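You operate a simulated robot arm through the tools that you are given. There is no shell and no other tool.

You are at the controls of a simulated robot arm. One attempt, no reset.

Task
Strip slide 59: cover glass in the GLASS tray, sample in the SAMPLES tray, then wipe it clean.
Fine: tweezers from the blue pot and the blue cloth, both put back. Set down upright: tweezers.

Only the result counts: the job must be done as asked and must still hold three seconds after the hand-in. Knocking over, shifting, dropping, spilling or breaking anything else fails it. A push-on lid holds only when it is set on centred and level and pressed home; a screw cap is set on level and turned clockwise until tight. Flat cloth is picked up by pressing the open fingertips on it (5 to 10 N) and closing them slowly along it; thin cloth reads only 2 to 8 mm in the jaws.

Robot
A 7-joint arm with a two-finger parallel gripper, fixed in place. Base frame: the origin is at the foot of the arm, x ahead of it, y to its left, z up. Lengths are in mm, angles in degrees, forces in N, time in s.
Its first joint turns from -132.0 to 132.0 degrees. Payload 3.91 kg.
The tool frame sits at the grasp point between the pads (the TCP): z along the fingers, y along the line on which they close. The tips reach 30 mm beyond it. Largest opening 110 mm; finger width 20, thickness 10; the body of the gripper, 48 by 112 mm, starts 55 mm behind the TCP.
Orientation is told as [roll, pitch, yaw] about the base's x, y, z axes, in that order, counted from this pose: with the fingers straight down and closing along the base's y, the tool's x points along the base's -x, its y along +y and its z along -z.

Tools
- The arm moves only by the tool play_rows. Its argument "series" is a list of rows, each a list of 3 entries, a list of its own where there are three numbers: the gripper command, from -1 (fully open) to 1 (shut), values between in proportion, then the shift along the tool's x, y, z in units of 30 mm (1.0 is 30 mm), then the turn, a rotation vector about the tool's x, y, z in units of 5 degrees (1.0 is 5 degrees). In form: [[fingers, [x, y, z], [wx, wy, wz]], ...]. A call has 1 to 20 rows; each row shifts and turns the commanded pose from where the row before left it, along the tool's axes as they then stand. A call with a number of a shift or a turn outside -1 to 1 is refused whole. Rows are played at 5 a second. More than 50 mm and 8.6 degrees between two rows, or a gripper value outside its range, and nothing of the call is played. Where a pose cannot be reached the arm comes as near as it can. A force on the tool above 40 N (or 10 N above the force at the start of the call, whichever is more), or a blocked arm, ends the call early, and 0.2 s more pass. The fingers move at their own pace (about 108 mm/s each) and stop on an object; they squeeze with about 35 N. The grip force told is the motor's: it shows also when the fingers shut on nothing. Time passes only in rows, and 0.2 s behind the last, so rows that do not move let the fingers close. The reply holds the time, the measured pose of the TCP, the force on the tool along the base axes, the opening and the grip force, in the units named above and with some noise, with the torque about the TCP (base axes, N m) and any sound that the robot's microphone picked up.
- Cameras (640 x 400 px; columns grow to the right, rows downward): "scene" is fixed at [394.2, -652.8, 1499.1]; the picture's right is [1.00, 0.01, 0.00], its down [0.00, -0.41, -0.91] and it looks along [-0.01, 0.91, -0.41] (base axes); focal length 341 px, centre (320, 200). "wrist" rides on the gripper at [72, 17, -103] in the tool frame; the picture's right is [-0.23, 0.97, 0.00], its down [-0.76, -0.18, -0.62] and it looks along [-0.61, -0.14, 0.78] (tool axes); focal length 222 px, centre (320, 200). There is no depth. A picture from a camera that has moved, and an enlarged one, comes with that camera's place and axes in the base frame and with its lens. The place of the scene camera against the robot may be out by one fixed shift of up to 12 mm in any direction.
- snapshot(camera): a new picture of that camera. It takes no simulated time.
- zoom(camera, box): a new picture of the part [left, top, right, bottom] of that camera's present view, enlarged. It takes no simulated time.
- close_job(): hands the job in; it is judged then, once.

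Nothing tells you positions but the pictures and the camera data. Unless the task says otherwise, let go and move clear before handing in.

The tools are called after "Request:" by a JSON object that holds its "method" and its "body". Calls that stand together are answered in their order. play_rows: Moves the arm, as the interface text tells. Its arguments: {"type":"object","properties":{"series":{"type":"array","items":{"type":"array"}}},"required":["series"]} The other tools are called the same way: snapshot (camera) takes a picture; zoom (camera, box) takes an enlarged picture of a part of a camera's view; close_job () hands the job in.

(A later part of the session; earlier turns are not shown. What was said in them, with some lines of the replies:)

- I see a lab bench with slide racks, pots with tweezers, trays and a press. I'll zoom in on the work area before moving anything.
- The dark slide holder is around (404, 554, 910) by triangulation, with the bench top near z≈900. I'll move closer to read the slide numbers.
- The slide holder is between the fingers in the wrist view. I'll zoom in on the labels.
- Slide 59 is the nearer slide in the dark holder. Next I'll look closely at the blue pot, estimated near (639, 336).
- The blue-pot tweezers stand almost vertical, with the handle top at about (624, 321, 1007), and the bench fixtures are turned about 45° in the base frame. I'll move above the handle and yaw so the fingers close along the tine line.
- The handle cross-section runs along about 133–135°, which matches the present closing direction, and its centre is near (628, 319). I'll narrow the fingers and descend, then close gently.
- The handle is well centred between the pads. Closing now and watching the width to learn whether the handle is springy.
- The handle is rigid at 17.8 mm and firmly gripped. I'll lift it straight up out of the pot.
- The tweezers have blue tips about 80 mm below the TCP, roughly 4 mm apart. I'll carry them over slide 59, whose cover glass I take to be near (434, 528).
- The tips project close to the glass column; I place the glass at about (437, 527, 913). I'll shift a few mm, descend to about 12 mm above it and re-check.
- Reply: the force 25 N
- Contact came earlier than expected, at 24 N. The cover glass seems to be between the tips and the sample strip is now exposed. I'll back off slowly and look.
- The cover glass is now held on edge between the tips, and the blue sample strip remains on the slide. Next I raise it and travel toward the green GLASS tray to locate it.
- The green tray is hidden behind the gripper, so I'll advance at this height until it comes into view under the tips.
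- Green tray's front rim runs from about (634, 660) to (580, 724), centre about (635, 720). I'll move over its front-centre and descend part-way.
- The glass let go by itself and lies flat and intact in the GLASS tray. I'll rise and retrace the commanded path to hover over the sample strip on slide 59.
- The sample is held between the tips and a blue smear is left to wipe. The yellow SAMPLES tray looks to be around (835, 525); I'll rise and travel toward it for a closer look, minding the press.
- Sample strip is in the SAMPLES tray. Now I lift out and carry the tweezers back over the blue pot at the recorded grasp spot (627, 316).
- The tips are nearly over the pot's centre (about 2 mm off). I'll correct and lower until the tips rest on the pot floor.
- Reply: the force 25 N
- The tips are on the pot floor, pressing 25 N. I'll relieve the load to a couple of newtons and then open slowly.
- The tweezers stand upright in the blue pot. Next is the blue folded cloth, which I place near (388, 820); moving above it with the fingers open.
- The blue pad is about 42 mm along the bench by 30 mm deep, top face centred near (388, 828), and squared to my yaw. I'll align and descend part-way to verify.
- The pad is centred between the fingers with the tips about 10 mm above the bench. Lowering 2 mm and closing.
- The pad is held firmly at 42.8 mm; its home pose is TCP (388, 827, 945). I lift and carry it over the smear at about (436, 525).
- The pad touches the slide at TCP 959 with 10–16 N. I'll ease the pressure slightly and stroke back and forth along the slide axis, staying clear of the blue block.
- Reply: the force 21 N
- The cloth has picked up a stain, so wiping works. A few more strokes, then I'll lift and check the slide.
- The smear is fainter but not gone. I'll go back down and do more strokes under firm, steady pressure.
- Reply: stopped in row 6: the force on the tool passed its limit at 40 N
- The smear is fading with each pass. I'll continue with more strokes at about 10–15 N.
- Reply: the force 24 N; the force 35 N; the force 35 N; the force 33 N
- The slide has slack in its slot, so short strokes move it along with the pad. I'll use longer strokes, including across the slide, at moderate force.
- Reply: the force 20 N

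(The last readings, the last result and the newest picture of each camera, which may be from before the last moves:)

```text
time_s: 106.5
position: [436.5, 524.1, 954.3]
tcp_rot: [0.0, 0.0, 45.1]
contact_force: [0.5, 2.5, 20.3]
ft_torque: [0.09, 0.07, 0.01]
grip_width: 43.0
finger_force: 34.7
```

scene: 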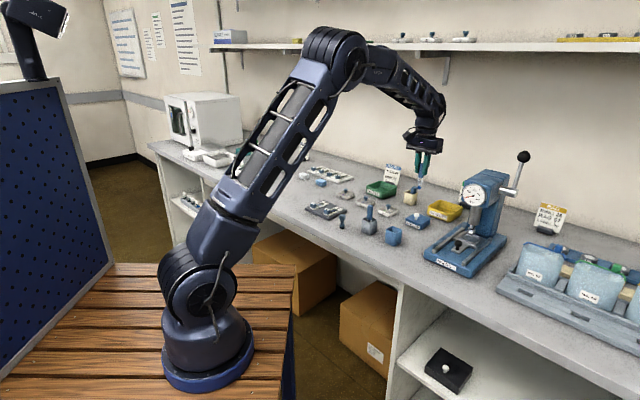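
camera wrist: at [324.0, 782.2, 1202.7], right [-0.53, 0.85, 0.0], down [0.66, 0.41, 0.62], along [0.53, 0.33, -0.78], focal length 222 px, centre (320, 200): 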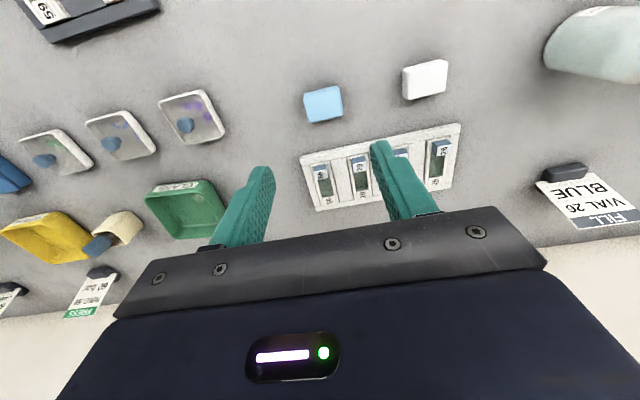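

Request:
{"method": "play_rows", "body": {"series": [[1, [0, 0, -0.015], [0, 0, 0]], [1, [0, 0.13, 0], [0, 0, 0]], [1, [0, 0.13, 0], [0, 0, 0]], [1, [0, -0.13, 0], [0, 0, 0]], [1, [0, -0.13, 0], [0, 0, 0]], [1, [0, -0.13, 0], [0, 0, 0]], [1, [0, -0.13, 0], [0, 0, 0]], [1, [0, 0.13, 0], [0, 0, 0]], [1, [0, 0.13, 0], [0, 0, 0]]]}}

Request:
{"method": "zoom", "body": {"camera": "scene", "box": [315, 180, 355, 220]}}

Request:
{"method": "zoom", "body": {"camera": "wrist", "box": [240, 70, 400, 200]}}

```text
time_s: 107.2
position: [435.8, 526.1, 954.3]
tcp_rot: [-0.2, 0.0, 44.7]
contact_force: [0.3, -5.1, 12.8]
ft_torque: [-0.21, 0.02, -0.04]
grip_width: 43.3
finger_force: 35.1
stopped in row 3: the force on the tool passed its limit at 43 N (the readings are from after the stop); the commanded pose is now the measured one
```

```text
10.00 times, centred on (335, 200) of scene
camera zoom: at [394.2, -652.8, 1499.1], right [1.0, 0.01, 0.0], down [0.0, -0.41, -0.91], along [-0.01, 0.91, -0.41], focal length 3408 px, centre (170, 200)
```

zoom: 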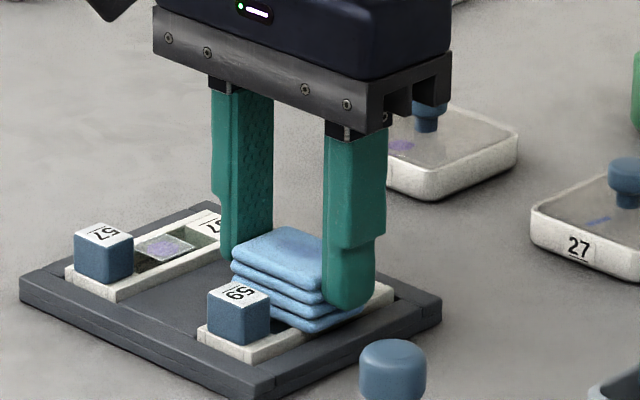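

```text
3.08 times, centred on (320, 135) of wrist
camera zoom: at [372.0, 489.1, 1057.3], right [-0.52, 0.85, 0.0], down [0.66, 0.41, 0.62], along [0.53, 0.32, -0.78], focal length 684 px, centre (320, 400)
```

zoom: 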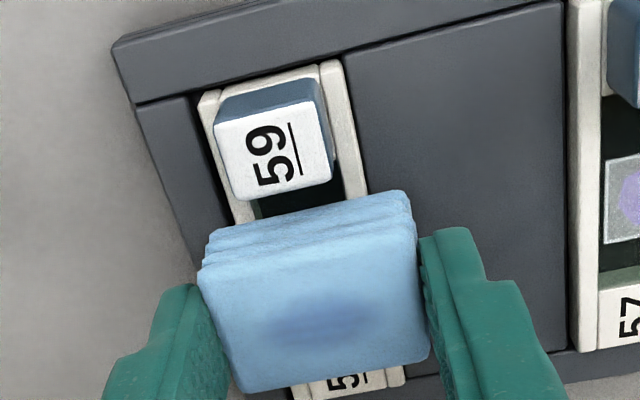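

Request:
{"method": "play_rows", "body": {"series": [[1, [0.04, -0.02, 0], [0, 0, 0]], [1, [0.1, 0, 0], [0, 0, 0]], [1, [0.1, 0, 0], [0, 0, 0]], [1, [-0.1, 0, 0], [0, 0, 0]], [1, [-0.1, 0, 0], [0, 0, 0]], [1, [0.1, 0, 0], [0, 0, 0]], [1, [0.1, 0, 0], [0, 0, 0]], [1, [-0.1, 0, 0], [0, 0, 0]], [1, [-0.1, 0, 0], [0, 0, 0]]]}}

Request:
{"method": "play_rows", "body": {"series": [[1, [0.1, 0, 0.01], [0, 0, 0]], [1, [0.1, 0, 0], [0, 0, 0]], [1, [-0.1, 0, 0], [0, 0, 0]], [1, [-0.1, 0, 0], [0, 0, 0]], [1, [0.1, 0, 0], [0, 0, 0]], [1, [0.1, 0, 0], [0, 0, 0]], [1, [-0.1, 0, 0], [0, 0, 0]], [1, [-0.1, 0, 0], [0, 0, 0]]]}}

Request:
{"method": "zoom", "body": {"camera": "wrist", "box": [240, 70, 400, 200]}}

```text
time_s: 109.2
position: [434.2, 526.0, 953.8]
tcp_rot: [-0.2, 0.2, 44.8]
contact_force: [-12.4, -12.1, 27.6]
ft_torque: [-0.41, 0.46, 0.0]
grip_width: 43.0
finger_force: 35.4
```

```text
time_s: 111.0
position: [433.8, 524.6, 953.6]
tcp_rot: [-0.1, 0.1, 44.9]
contact_force: [-11.6, -11.0, 30.4]
ft_torque: [-0.36, 0.43, 0.05]
grip_width: 43.2
finger_force: 35.0
```

```text
3.08 times, centred on (320, 135) of wrist
camera zoom: at [370.6, 487.6, 1056.4], right [-0.53, 0.85, 0.0], down [0.66, 0.41, 0.62], along [0.53, 0.32, -0.78], focal length 684 px, centre (320, 400)
```

zoom: 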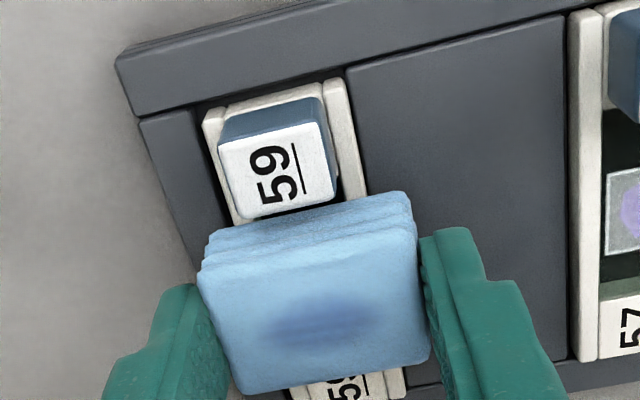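

Request:
{"method": "play_rows", "body": {"series": [[1, [0, 0, -0.1], [0, 0, 0]], [1, [-0.3, 0, -0.5], [0, 0, 0]], [1, [-0.5, 0, -0.9], [0, 0, 0]], [1, [-0.5, 0, -0.5], [0, 0, 0]], [1, [0, 0, 0], [0, 0, 0]]]}}

Request:
{"method": "zoom", "body": {"camera": "wrist", "box": [260, 20, 360, 120]}}

Request:
{"method": "zoom", "body": {"camera": "scene", "box": [315, 180, 355, 220]}}

```text
time_s: 112.2
position: [462.4, 552.5, 1013.1]
tcp_rot: [-0.2, 0.1, 44.9]
contact_force: [0.7, -0.1, 0.4]
ft_torque: [0.02, -0.02, 0.04]
grip_width: 43.2
finger_force: 34.8
```

```text
4.00 times, centred on (310, 70) of wrist
camera zoom: at [399.3, 514.2, 1115.8], right [-0.53, 0.85, 0.0], down [0.66, 0.41, 0.62], along [0.53, 0.32, -0.78], focal length 888 px, centre (360, 720)
```

zoom: 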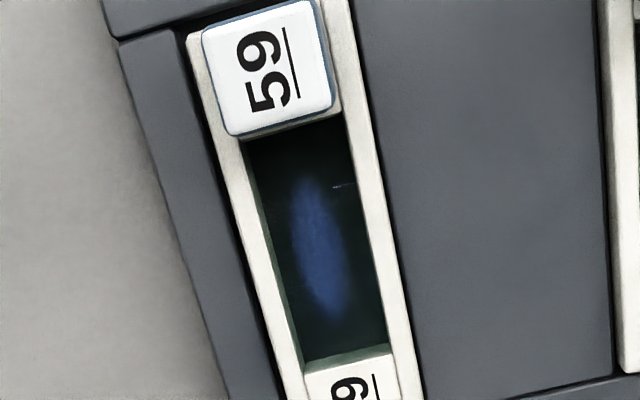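

```text
10.00 times, centred on (335, 200) of scene
camera zoom: at [394.2, -652.8, 1499.1], right [1.0, 0.01, 0.0], down [0.0, -0.41, -0.91], along [-0.01, 0.91, -0.41], focal length 3408 px, centre (170, 200)
```

zoom: 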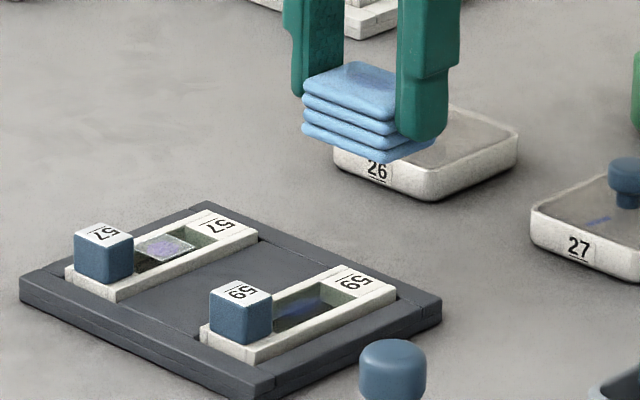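

Progress is slow at high force because the slide sticks to the pad. I'll use lighter pressure (about 8 N) with full-length strokes in the free 8–9 mm range.

Request:
{"method": "play_rows", "body": {"series": [[1, [0.5, 0, 0.5], [0, 0, 0]], [1, [0.5, 0, 0.9], [0, 0, 0]], [1, [0.24, 0, 0.5], [0, 0, 0]], [1, [0, 0, 0.03], [0, 0, 0]], [1, [0, 0, 0], [0, 0, 0]]]}}

Request:
{"method": "play_rows", "body": {"series": [[1, [0, 0, 0.03], [0, 0, 0]], [1, [0, 0, 0], [0, 0, 0]]]}}

```text
time_s: 113.4
position: [437.1, 526.9, 954.0]
tcp_rot: [-0.1, 0.1, 44.8]
contact_force: [-0.2, 0.0, -0.3]
ft_torque: [0.03, 0.01, -0.03]
grip_width: 43.2
finger_force: 35.7
```

```text
time_s: 114.0
position: [436.4, 527.1, 955.0]
tcp_rot: [-0.3, 0.1, 44.8]
contact_force: [0.0, -0.4, 4.7]
ft_torque: [-0.02, 0.01, 0.01]
grip_width: 43.2
finger_force: 34.3
```

Request:
{"method": "play_rows", "body": {"series": [[1, [0, 0, 0.008], [0, 0, 0]], [1, [0.1, 0, 0], [0, 0, 0]], [1, [0.1, 0, 0], [0, 0, 0]], [1, [0.1, 0, 0], [0, 0, 0]], [1, [-0.1, 0, 0], [0, 0, 0]], [1, [-0.1, 0, 0], [0, 0, 0]], [1, [-0.1, 0, 0], [0, 0, 0]], [1, [0.1, 0, 0], [0, 0, 0]], [1, [0.1, 0, 0], [0, 0, 0]], [1, [0.1, 0, 0], [0, 0, 0]], [1, [-0.1, 0, 0], [0, 0, 0]], [1, [-0.1, 0, 0], [0, 0, 0]], [1, [-0.1, 0, 0], [0, 0, 0]]]}}

Request:
{"method": "play_rows", "body": {"series": [[1, [0.1, 0, 0], [0, 0, 0]], [1, [0.1, 0, 0], [0, 0, 0]], [1, [0.1, 0, 0], [0, 0, 0]]]}}

Request:
{"method": "zoom", "body": {"camera": "wrist", "box": [240, 70, 400, 200]}}

```text
time_s: 116.8
position: [435.7, 527.6, 954.6]
tcp_rot: [-0.3, 0.1, 44.7]
contact_force: [0.6, -0.5, -0.9]
ft_torque: [0.0, 0.02, 0.0]
grip_width: 42.9
finger_force: 35.4
```

```text
time_s: 117.6
position: [430.0, 520.0, 955.5]
tcp_rot: [-0.2, 0.1, 44.8]
contact_force: [-1.0, 0.0, 0.5]
ft_torque: [0.02, 0.02, 0.02]
grip_width: 43.4
finger_force: 35.3
```

```text
3.08 times, centred on (320, 135) of wrist
camera zoom: at [365.8, 483.2, 1058.0], right [-0.52, 0.85, 0.0], down [0.66, 0.41, 0.62], along [0.53, 0.32, -0.78], focal length 684 px, centre (320, 400)
```

zoom: 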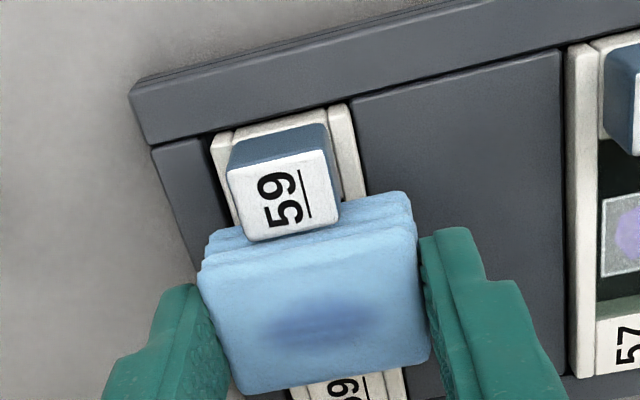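

Request:
{"method": "play_rows", "body": {"series": [[1, [-0.05, 0, 0.03], [0, 0, 0]], [1, [0, 0, 0.01], [0, 0, 0]], [1, [0, 0, 0], [0, 0, 0]]]}}

```text
time_s: 118.4
position: [429.6, 522.0, 952.8]
tcp_rot: [-0.3, 0.0, 44.8]
contact_force: [-1.2, 0.7, 10.9]
ft_torque: [0.04, 0.01, -0.01]
grip_width: 42.7
finger_force: 35.7
```

Request:
{"method": "play_rows", "body": {"series": [[1, [-0.09, 0, 0.004], [0, 0, 0]], [1, [-0.09, 0, 0.004], [0, 0, 0]], [1, [-0.09, 0, 0.004], [0, 0, 0]], [1, [0.09, 0, 0.004], [0, 0, 0]], [1, [0.09, 0, 0.004], [0, 0, 0]], [1, [0.09, 0, 0.004], [0, 0, 0]]]}}

Request:
{"method": "play_rows", "body": {"series": [[1, [-0.09, 0, 0.004], [0, 0, 0]], [1, [-0.09, 0, 0.004], [0, 0, 0]], [1, [-0.09, 0, 0.004], [0, 0, 0]], [1, [0.09, 0, 0.004], [0, 0, 0]], [1, [0.09, 0, 0.004], [0, 0, 0]], [1, [0.09, 0, 0.004], [0, 0, 0]]]}}

Request:
{"method": "play_rows", "body": {"series": [[1, [-0.09, 0, 0.002], [0, 0, 0]], [1, [-0.09, 0, 0.002], [0, 0, 0]], [1, [-0.09, 0, 0.002], [0, 0, 0]]]}}

Request:
{"method": "play_rows", "body": {"series": [[1, [0, 0, -0.1], [0, 0, 0]], [1, [-0.3, 0, -0.5], [0, 0, 0]], [1, [-0.5, 0, -0.9], [0, 0, 0]], [1, [-0.5, 0, -0.5], [0, 0, 0]], [1, [0, 0, 0], [0, 0, 0]]]}}

Request:
{"method": "zoom", "body": {"camera": "wrist", "box": [260, 20, 360, 120]}}

Request:
{"method": "zoom", "body": {"camera": "scene", "box": [315, 180, 355, 220]}}

```text
time_s: 119.8
position: [433.2, 522.4, 953.3]
tcp_rot: [-0.2, -0.1, 44.7]
contact_force: [14.6, 11.1, 29.3]
ft_torque: [0.46, -0.52, 0.02]
grip_width: 43.0
finger_force: 35.2
```

```text
time_s: 121.2
position: [432.2, 522.5, 951.1]
tcp_rot: [-0.3, 0.2, 44.8]
contact_force: [6.2, 2.9, 11.9]
ft_torque: [0.18, -0.29, -0.01]
grip_width: 43.3
finger_force: 35.1
```

```text
time_s: 122.0
position: [436.2, 527.5, 951.6]
tcp_rot: [-0.2, 0.0, 44.8]
contact_force: [-4.5, -3.1, 8.2]
ft_torque: [-0.11, 0.12, 0.02]
grip_width: 43.2
finger_force: 35.0
```

```text
time_s: 123.2
position: [463.9, 554.0, 1010.5]
tcp_rot: [-0.2, 0.1, 44.8]
contact_force: [-0.4, -0.1, 0.4]
ft_torque: [0.02, 0.04, 0.01]
grip_width: 43.2
finger_force: 35.1
```

```text
4.00 times, centred on (310, 70) of wrist
camera zoom: at [401.2, 516.7, 1113.7], right [-0.53, 0.85, 0.0], down [0.66, 0.41, 0.62], along [0.53, 0.32, -0.78], focal length 888 px, centre (360, 720)
```

zoom: 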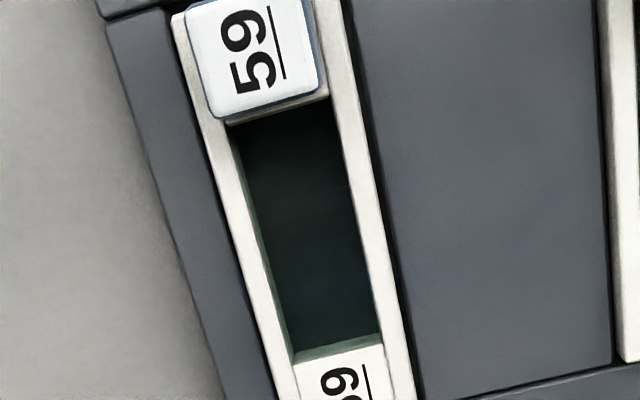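

```text
10.00 times, centred on (335, 200) of scene
camera zoom: at [394.2, -652.8, 1499.1], right [1.0, 0.01, 0.0], down [0.0, -0.41, -0.91], along [-0.01, 0.91, -0.41], focal length 3408 px, centre (170, 200)
```

zoom: 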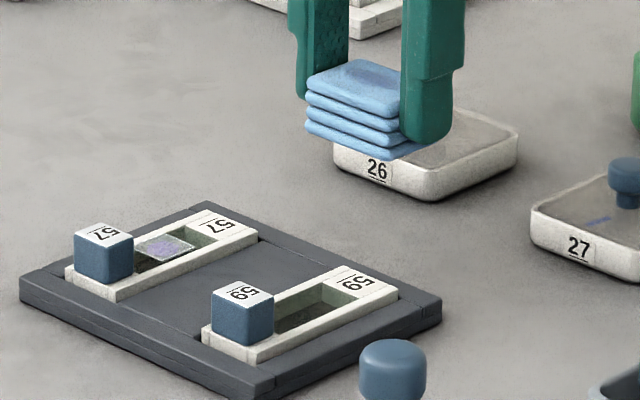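

The slide looks clean now. I'll zoom in to verify before returning the cloth.

Request:
{"method": "zoom", "body": {"camera": "wrist", "box": [285, 40, 325, 80]}}

Request:
{"method": "zoom", "body": {"camera": "wrist", "box": [220, 100, 420, 240]}}

Request:
{"method": "zoom", "body": {"camera": "scene", "box": [335, 170, 355, 195]}}

```text
10.00 times, centred on (305, 60) of wrist
camera zoom: at [401.2, 516.7, 1113.7], right [-0.53, 0.85, 0.0], down [0.66, 0.41, 0.62], along [0.53, 0.32, -0.78], focal length 2221 px, centre (470, 1600)
```

zoom: 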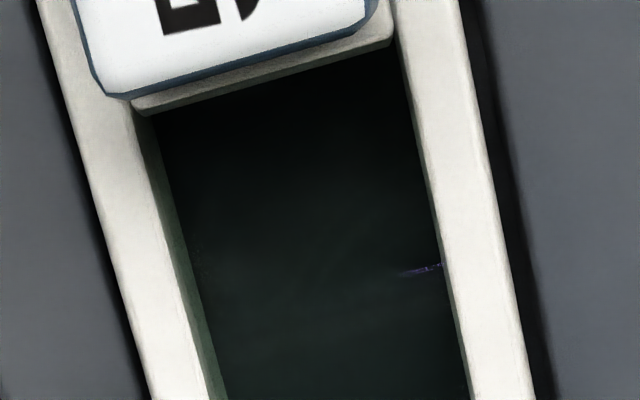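

```text
2.86 times, centred on (320, 170) of wrist
camera zoom: at [401.2, 516.7, 1113.7], right [-0.53, 0.85, 0.0], down [0.66, 0.41, 0.62], along [0.53, 0.32, -0.78], focal length 635 px, centre (320, 286)
```

zoom: 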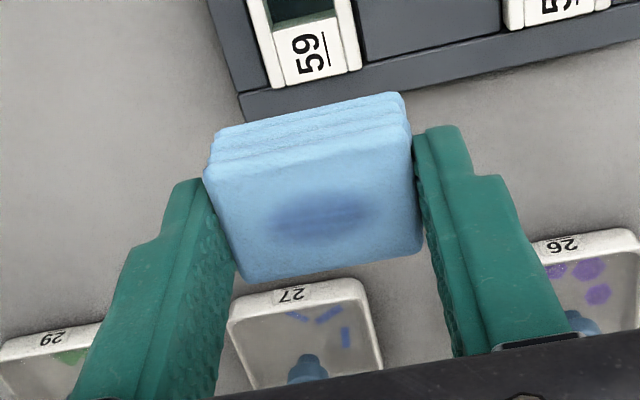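

```text
16.00 times, centred on (345, 182) of scene
camera zoom: at [394.2, -652.8, 1499.1], right [1.0, 0.01, 0.0], down [0.0, -0.41, -0.91], along [-0.01, 0.91, -0.41], focal length 5453 px, centre (-80, 480)
```

zoom: 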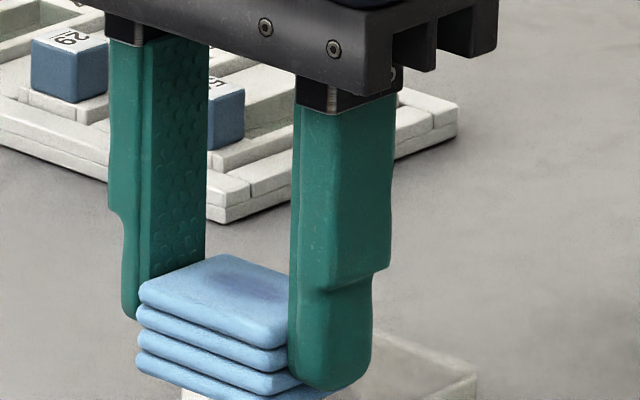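

Request:
{"method": "zoom", "body": {"camera": "scene", "box": [332, 198, 344, 210]}}

Request:
{"method": "snapshot", "body": {"camera": "wrist"}}

```text
16.00 times, centred on (338, 204) of scene
camera zoom: at [394.2, -652.8, 1499.1], right [1.0, 0.01, 0.0], down [0.0, -0.41, -0.91], along [-0.01, 0.91, -0.41], focal length 5453 px, centre (32, 136)
```

zoom: 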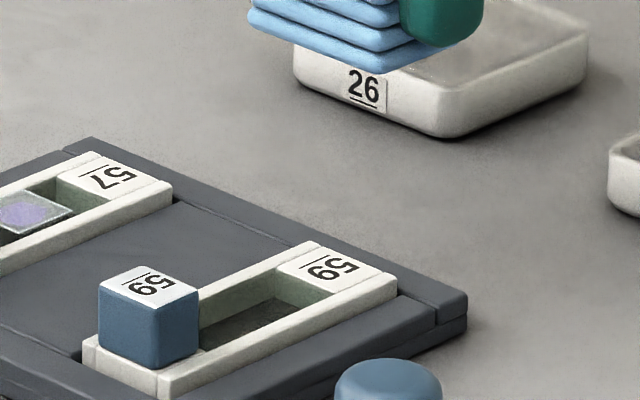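

```text
taken
camera wrist: at [401.2, 516.7, 1113.7], right [-0.53, 0.85, 0.0], down [0.66, 0.41, 0.62], along [0.53, 0.32, -0.78], focal length 222 px, centre (320, 200)
```

wrist: 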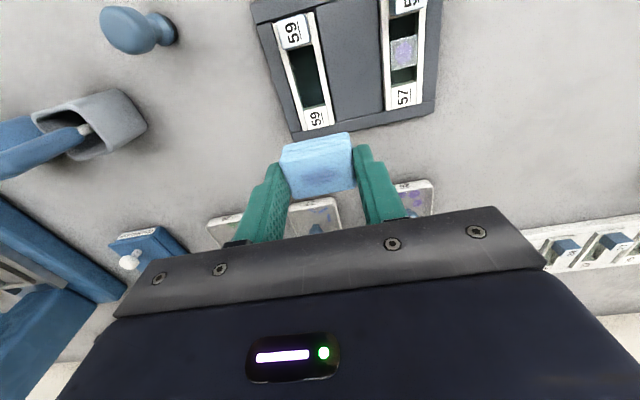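

Slide 59 is clean and still seated in its holder. Now I'll carry the cloth back to its home spot (388, 827).

Request:
{"method": "play_rows", "body": {"series": [[1, [0, 0, -0.8], [0, 0, -0.04]], [1, [-0.517, 0.914, 0], [0, 0, 0]], [1, [-0.517, 0.914, 0], [0, 0, 0]], [1, [-0.517, 0.914, 0], [0, 0, 0]], [1, [-0.517, 0.914, 0], [0, 0, 0]], [1, [-0.517, 0.914, 0], [0, 0, 0]], [1, [-0.517, 0.914, 0], [0, 0, 0]], [1, [-0.517, 0.914, 0], [0, 0, 0]], [1, [-0.517, 0.914, 0], [0, 0, 0]], [1, [-0.517, 0.914, 0], [0, 0, 0]], [1, [0, 0, 0.9], [0, 0, 0]], [1, [0, 0, 0], [0, 0, 0]], [1, [0, 0, 0], [0, 0, 0]]]}}

Request:
{"method": "snapshot", "body": {"camera": "wrist"}}

Request:
{"method": "zoom", "body": {"camera": "scene", "box": [290, 140, 350, 200]}}

```text
time_s: 126.0
position: [387.3, 829.4, 1009.6]
tcp_rot: [-0.3, 0.1, 45.1]
contact_force: [-0.5, -0.8, 0.9]
ft_torque: [0.0, 0.02, 0.0]
grip_width: 43.0
finger_force: 34.8
```

```text
taken
camera wrist: at [324.6, 791.0, 1111.6], right [-0.53, 0.85, 0.0], down [0.66, 0.42, 0.62], along [0.53, 0.33, -0.78], focal length 222 px, centre (320, 200)
```

wrist: 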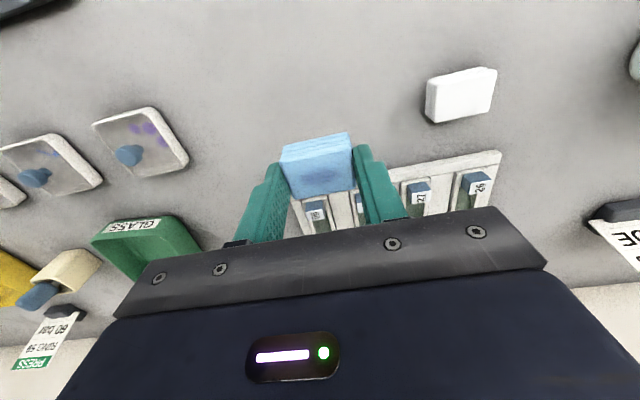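

```text
6.67 times, centred on (320, 170) of scene
camera zoom: at [394.2, -652.8, 1499.1], right [1.0, 0.01, 0.0], down [0.0, -0.41, -0.91], along [-0.01, 0.91, -0.41], focal length 2272 px, centre (320, 400)
```

zoom: 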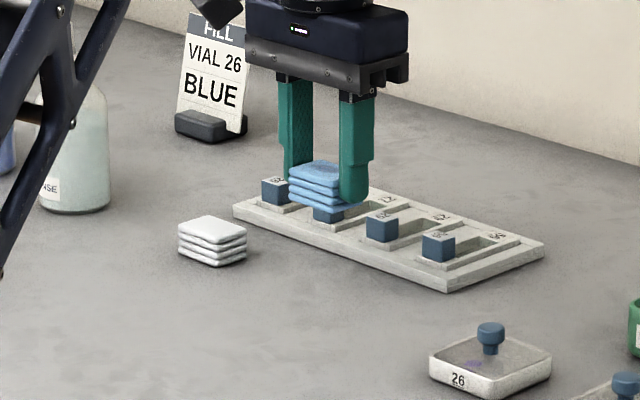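

Request:
{"method": "play_rows", "body": {"series": [[1, [0, 0, 0], [0, 0, 0]]]}}

Request:
{"method": "play_rows", "body": {"series": [[1, [0, 0, 0], [0, 0, 0]]]}}

```text
time_s: 126.4
position: [388.8, 829.1, 1009.2]
tcp_rot: [-0.1, 0.0, 44.9]
contact_force: [-0.7, -1.0, -0.4]
ft_torque: [0.06, 0.0, 0.0]
grip_width: 43.2
finger_force: 35.1
```

```text
time_s: 126.8
position: [387.1, 828.9, 1008.9]
tcp_rot: [-0.2, 0.1, 45.0]
contact_force: [-0.2, 0.5, 0.5]
ft_torque: [0.0, 0.04, 0.0]
grip_width: 42.9
finger_force: 35.3
```

Request:
{"method": "play_rows", "body": {"series": [[1, [0.03, -0.055, 0.5], [0, 0, 0]], [1, [0, 0, 0.7], [0, 0, 0]], [1, [0, 0, 0.6], [0, 0, 0]], [1, [0, 0, 0], [0, 0, 0]]]}}

Request:
{"method": "play_rows", "body": {"series": [[1, [0, 0, 0.1], [0, 0, 0]], [1, [0, 0, 0.1], [0, 0, 0]], [1, [0, 0, 0], [0, 0, 0]]]}}

Request:
{"method": "zoom", "body": {"camera": "scene", "box": [300, 155, 340, 195]}}

Request:
{"method": "zoom", "body": {"camera": "wrist", "box": [220, 100, 420, 240]}}

```text
time_s: 127.8
position: [389.6, 827.5, 951.8]
tcp_rot: [-0.2, 0.1, 45.0]
contact_force: [-0.6, -0.2, -1.1]
ft_torque: [-0.01, -0.02, 0.03]
grip_width: 43.4
finger_force: 35.1
```

```text
time_s: 128.6
position: [389.1, 826.0, 946.6]
tcp_rot: [-0.2, 0.2, 45.0]
contact_force: [0.1, 0.2, 0.2]
ft_torque: [0.02, 0.01, 0.02]
grip_width: 43.0
finger_force: 35.2
```

```text
10.00 times, centred on (320, 175) of scene
camera zoom: at [394.2, -652.8, 1499.1], right [1.0, 0.01, 0.0], down [0.0, -0.41, -0.91], along [-0.01, 0.91, -0.41], focal length 3408 px, centre (320, 450)
```

zoom: 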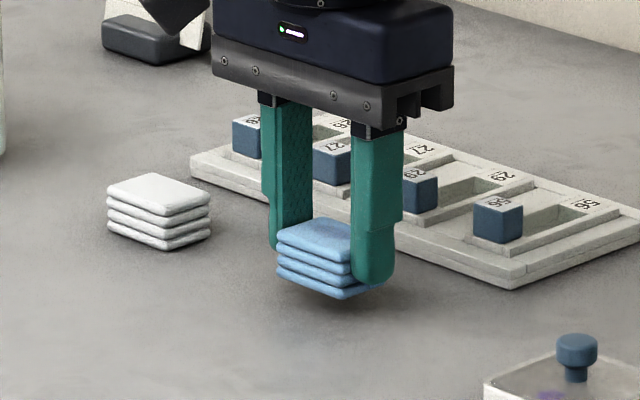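

```text
2.86 times, centred on (320, 170) of wrist
camera zoom: at [325.9, 788.7, 1049.8], right [-0.53, 0.85, 0.0], down [0.66, 0.42, 0.62], along [0.53, 0.33, -0.78], focal length 635 px, centre (320, 286)
```

zoom: 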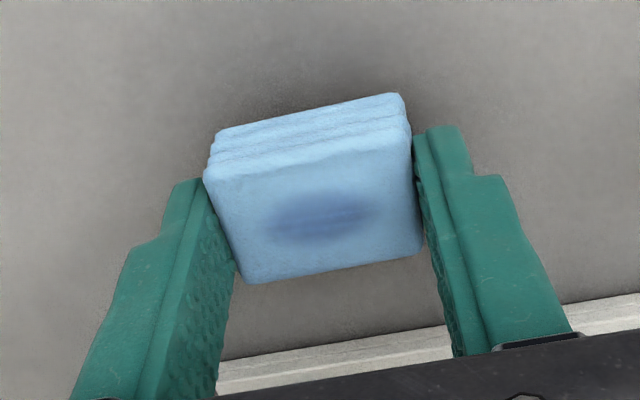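

Request:
{"method": "play_rows", "body": {"series": [[1, [0, 0, 0.1], [0, 0, 0]], [1, [0, 0, 0.06], [0, 0, 0]], [1, [0, 0, 0], [0, 0, 0]]]}}

Request:
{"method": "play_rows", "body": {"series": [[1, [0, 0, 0.04], [0, 0, 0]], [1, [0, 0, 0], [0, 0, 0]]]}}

Request:
{"method": "play_rows", "body": {"series": [[1, [0, 0, 0.03], [0, 0, 0]], [1, [0, 0, 0], [0, 0, 0]]]}}

```text
time_s: 129.4
position: [388.7, 825.3, 941.6]
tcp_rot: [-0.3, 0.1, 45.0]
contact_force: [-1.3, -0.3, -0.4]
ft_torque: [0.0, -0.02, 0.04]
grip_width: 43.2
finger_force: 35.0
```

```text
time_s: 130.0
position: [388.2, 825.7, 941.5]
tcp_rot: [-0.2, 0.1, 44.8]
contact_force: [0.5, 0.0, 0.3]
ft_torque: [0.04, -0.03, -0.03]
grip_width: 42.9
finger_force: 34.9
```

```text
time_s: 130.6
position: [388.7, 826.1, 940.5]
tcp_rot: [-0.3, 0.1, 45.1]
contact_force: [0.3, 0.0, 0.5]
ft_torque: [-0.01, -0.01, -0.01]
grip_width: 43.2
finger_force: 35.1
```

Request:
{"method": "play_rows", "body": {"series": [[1, [0, 0, 0.03], [0, 0, 0]], [1, [0, 0, 0], [0, 0, 0]]]}}

Request:
{"method": "play_rows", "body": {"series": [[1, [0, 0, 0.03], [0, 0, 0]], [1, [0, 0, 0], [0, 0, 0]]]}}

Request:
{"method": "zoom", "body": {"camera": "scene", "box": [305, 165, 335, 190]}}

```text
time_s: 131.2
position: [389.1, 827.0, 939.2]
tcp_rot: [-0.3, 0.1, 45.0]
contact_force: [0.1, -0.5, -0.4]
ft_torque: [0.02, -0.01, 0.01]
grip_width: 43.1
finger_force: 35.3
```

```text
time_s: 131.8
position: [389.6, 825.3, 938.8]
tcp_rot: [-0.3, 0.1, 45.1]
contact_force: [-0.1, 0.3, -0.4]
ft_torque: [0.01, 0.0, -0.01]
grip_width: 42.9
finger_force: 35.0
```

```text
16.00 times, centred on (320, 178) of scene
camera zoom: at [394.2, -652.8, 1499.1], right [1.0, 0.01, 0.0], down [0.0, -0.41, -0.91], along [-0.01, 0.91, -0.41], focal length 5453 px, centre (320, 560)
```

zoom: 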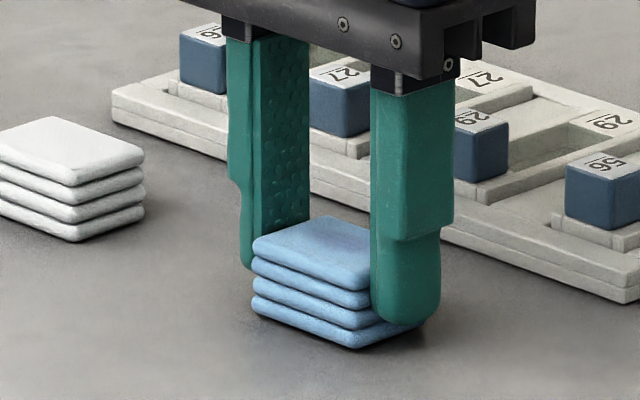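

Request:
{"method": "play_rows", "body": {"series": [[1, [0, 0, 0.03], [0, 0, 0]], [1, [0, 0, 0], [0, 0, 0]]]}}

Request:
{"method": "play_rows", "body": {"series": [[1, [0, 0, 0.03], [0, 0, 0]], [1, [0, 0, 0], [0, 0, 0]]]}}

```text
time_s: 132.4
position: [389.6, 827.0, 937.9]
tcp_rot: [-0.1, 0.1, 45.0]
contact_force: [0.1, -1.0, 2.8]
ft_torque: [0.03, -0.02, -0.01]
grip_width: 43.1
finger_force: 35.1
```

```text
time_s: 133.0
position: [390.1, 828.6, 936.1]
tcp_rot: [-0.3, -0.1, 45.0]
contact_force: [3.2, -0.6, 15.5]
ft_torque: [0.08, -0.07, 0.02]
grip_width: 43.3
finger_force: 35.4
```

Pad is on the bench. Easing off and opening slowly.

Request:
{"method": "play_rows", "body": {"series": [[1, [0, 0, -0.02], [0, 0, 0]], [0.21, [0, 0, 0], [0, 0, 0]], [0.19, [0, 0, 0], [0, 0, 0]], [0.16, [0, 0, 0], [0, 0, 0]], [0.1, [0, 0, 0], [0, 0, 0]], [-0.1, [0, 0, 0], [0, 0, 0]], [-0.2, [0, 0, 0], [0, 0, 0]]]}}

Request:
{"method": "zoom", "body": {"camera": "scene", "box": [300, 155, 340, 195]}}

Request:
{"method": "zoom", "body": {"camera": "wrist", "box": [220, 100, 420, 240]}}

```text
time_s: 134.6
position: [390.6, 828.4, 935.9]
tcp_rot: [-0.2, 0.1, 45.0]
contact_force: [-0.1, 0.0, -0.1]
ft_torque: [-0.01, 0.02, 0.01]
grip_width: 65.8
finger_force: 0.1
```

```text
10.00 times, centred on (320, 175) of scene
camera zoom: at [394.2, -652.8, 1499.1], right [1.0, 0.01, 0.0], down [0.0, -0.41, -0.91], along [-0.01, 0.91, -0.41], focal length 3408 px, centre (320, 450)
```

zoom: 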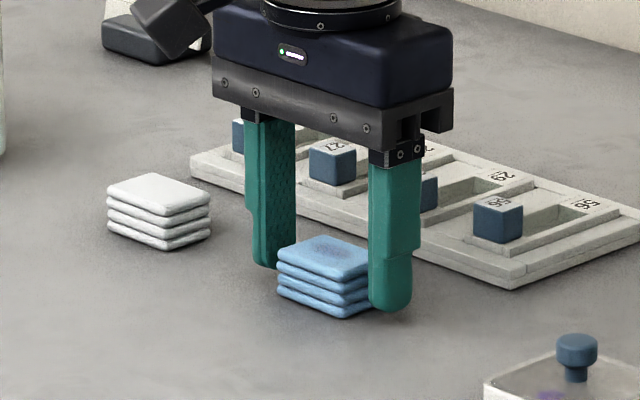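

```text
2.86 times, centred on (320, 170) of wrist
camera zoom: at [325.9, 789.0, 1039.4], right [-0.53, 0.85, 0.0], down [0.66, 0.42, 0.62], along [0.53, 0.33, -0.78], focal length 635 px, centre (320, 286)
```

zoom: 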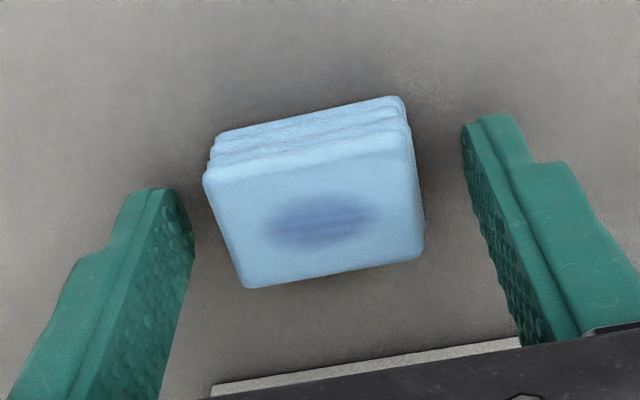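

The cloth is back on its original spot. Rising clear, then a final check of everything.

Request:
{"method": "play_rows", "body": {"series": [[-0.2, [0, 0, -0.4], [0, 0, 0]], [-0.2, [0, 0, -0.9], [0, 0, 0]], [-0.2, [0, 0, -0.9], [0, 0, 0]], [-0.2, [0, 0, -0.9], [0, 0, 0]], [-0.2, [0, 0, -0.9], [0, 0, 0]], [-0.2, [0, 0, -0.9], [0, 0, 0]], [-0.2, [0.9, 0, -0.5], [0, 0, 0]], [-0.2, [0.9, 0, -0.5], [0, 0, 0]], [-0.2, [0.9, 0, 0], [0, 0, 0]], [-0.2, [0, 0, 0], [0, 0, 0]]]}}

Request:
{"method": "snapshot", "body": {"camera": "scene"}}

Request:
{"method": "zoom", "body": {"camera": "scene", "box": [290, 150, 450, 250]}}

Request:
{"method": "zoom", "body": {"camera": "scene", "box": [362, 172, 412, 207]}}

Request:
{"method": "zoom", "body": {"camera": "scene", "box": [420, 190, 470, 230]}}

Request:
{"method": "snapshot", "body": {"camera": "wrist"}}

```text
time_s: 136.8
position: [331.2, 766.5, 1112.2]
tcp_rot: [-0.2, 0.1, 45.0]
contact_force: [-1.0, 0.8, 0.6]
ft_torque: [-0.03, 0.02, 0.01]
grip_width: 65.8
finger_force: 0.1
```

```text
taken
```

scene: 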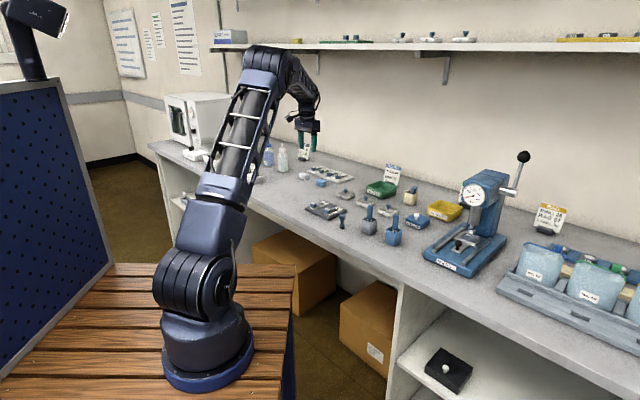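

```text
4.00 times, centred on (370, 200) of scene
camera zoom: at [394.2, -652.8, 1499.1], right [1.0, 0.01, 0.0], down [0.0, -0.41, -0.91], along [-0.01, 0.91, -0.41], focal length 1363 px, centre (120, 200)
```

zoom: 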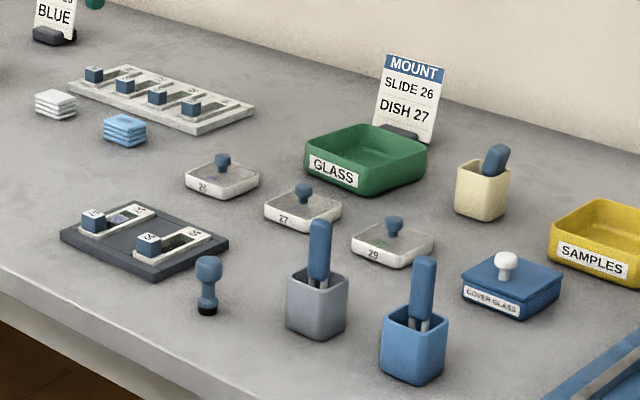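

```text
11.43 times, centred on (387, 190) of scene
camera zoom: at [394.2, -652.8, 1499.1], right [1.0, 0.01, 0.0], down [0.0, -0.41, -0.91], along [-0.01, 0.91, -0.41], focal length 3895 px, centre (-446, 320)
```

zoom: 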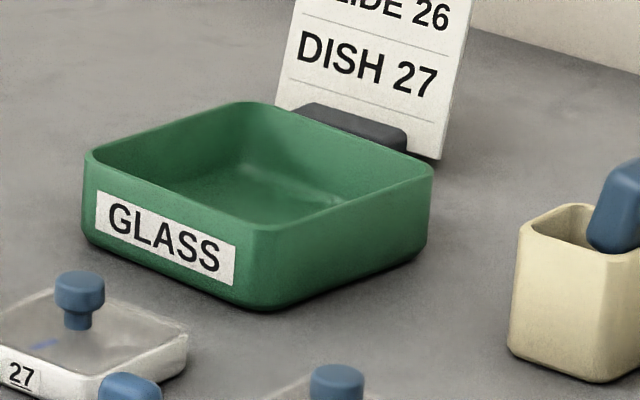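

```text
10.00 times, centred on (445, 210) of scene
camera zoom: at [394.2, -652.8, 1499.1], right [1.0, 0.01, 0.0], down [0.0, -0.41, -0.91], along [-0.01, 0.91, -0.41], focal length 3408 px, centre (-930, 100)
```

zoom: 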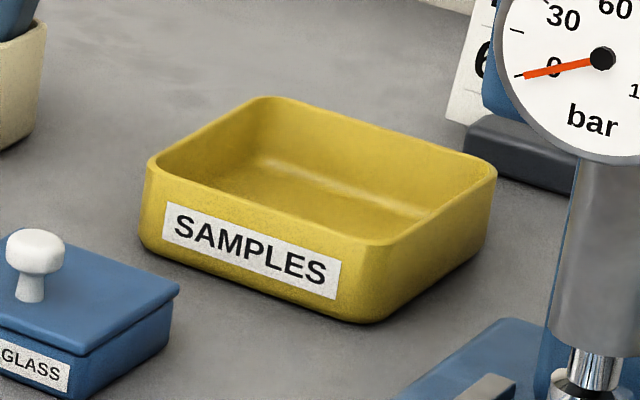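

```text
taken
camera wrist: at [268.1, 729.1, 1216.0], right [-0.53, 0.85, 0.0], down [0.66, 0.42, 0.62], along [0.53, 0.33, -0.78], focal length 222 px, centre (320, 200)
```

wrist: 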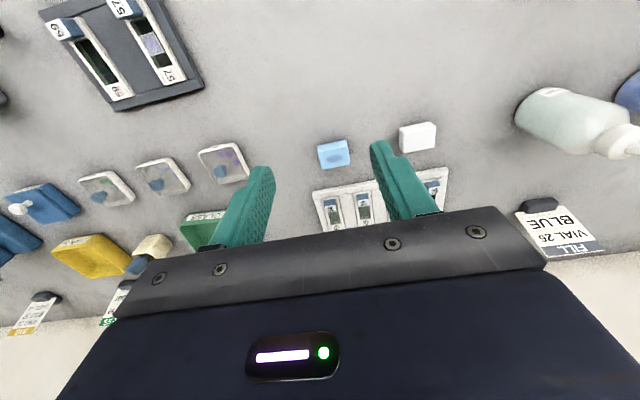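

Request:
{"method": "zoom", "body": {"camera": "wrist", "box": [40, 0, 210, 120]}}

Request:
{"method": "zoom", "body": {"camera": "scene", "box": [325, 190, 355, 220]}}

```text
3.33 times, centred on (125, 60) of wrist
camera zoom: at [268.1, 729.1, 1216.0], right [-0.53, 0.85, 0.0], down [0.66, 0.42, 0.62], along [0.53, 0.33, -0.78], focal length 740 px, centre (970, 667)
```

zoom: 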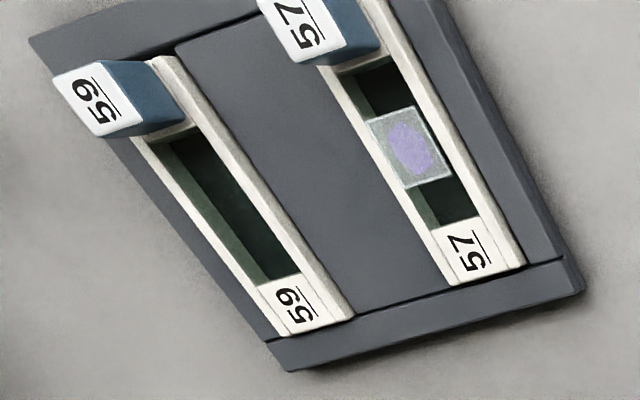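

```text
13.33 times, centred on (340, 205) of scene
camera zoom: at [394.2, -652.8, 1499.1], right [1.0, 0.01, 0.0], down [0.0, -0.41, -0.91], along [-0.01, 0.91, -0.41], focal length 4544 px, centre (53, 133)
```

zoom: 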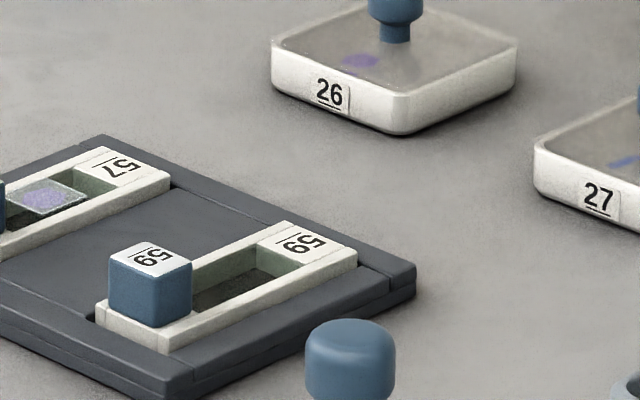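

Slide 59 is clean and seated in its holder. I saw the glass land in the GLASS tray and the sample in the SAMPLES tray. The tweezers stand upright in the blue pot, the blue cloth is back in its place, and the arm is clear. Handing in.

Request:
{"method": "close_job", "body": {}}

```text
The job is handed in.
```

I stripped and wiped slide 59, and handed the job in; I haven't seen the judge's result.

- **Cover glass:** it lies flat and unbroken in the GLASS tray. My first touch on it pressed at about 24 N, harder than I meant.
- **Sample:** the blue strip is in the SAMPLES tray. I saw it release there. In the final pictures the tray's front wall hides it.
- **Wipe:** no smear was visible on the slide in the last close-ups. It took several rounds of strokes. Two of them hit the 40 N force limit and stopped, but the holder had not moved afterwards.
- **Slide:** it shifted 1–2 mm inside its slot during wiping and is still seated in the holder.
- **Tweezers and cloth:** the tweezers stand upright in the blue pot. The blue cloth, now stained, is back on its original spot.

Nothing else on the bench looked moved or knocked over in the final pictures, and the arm was clear before I handed in.
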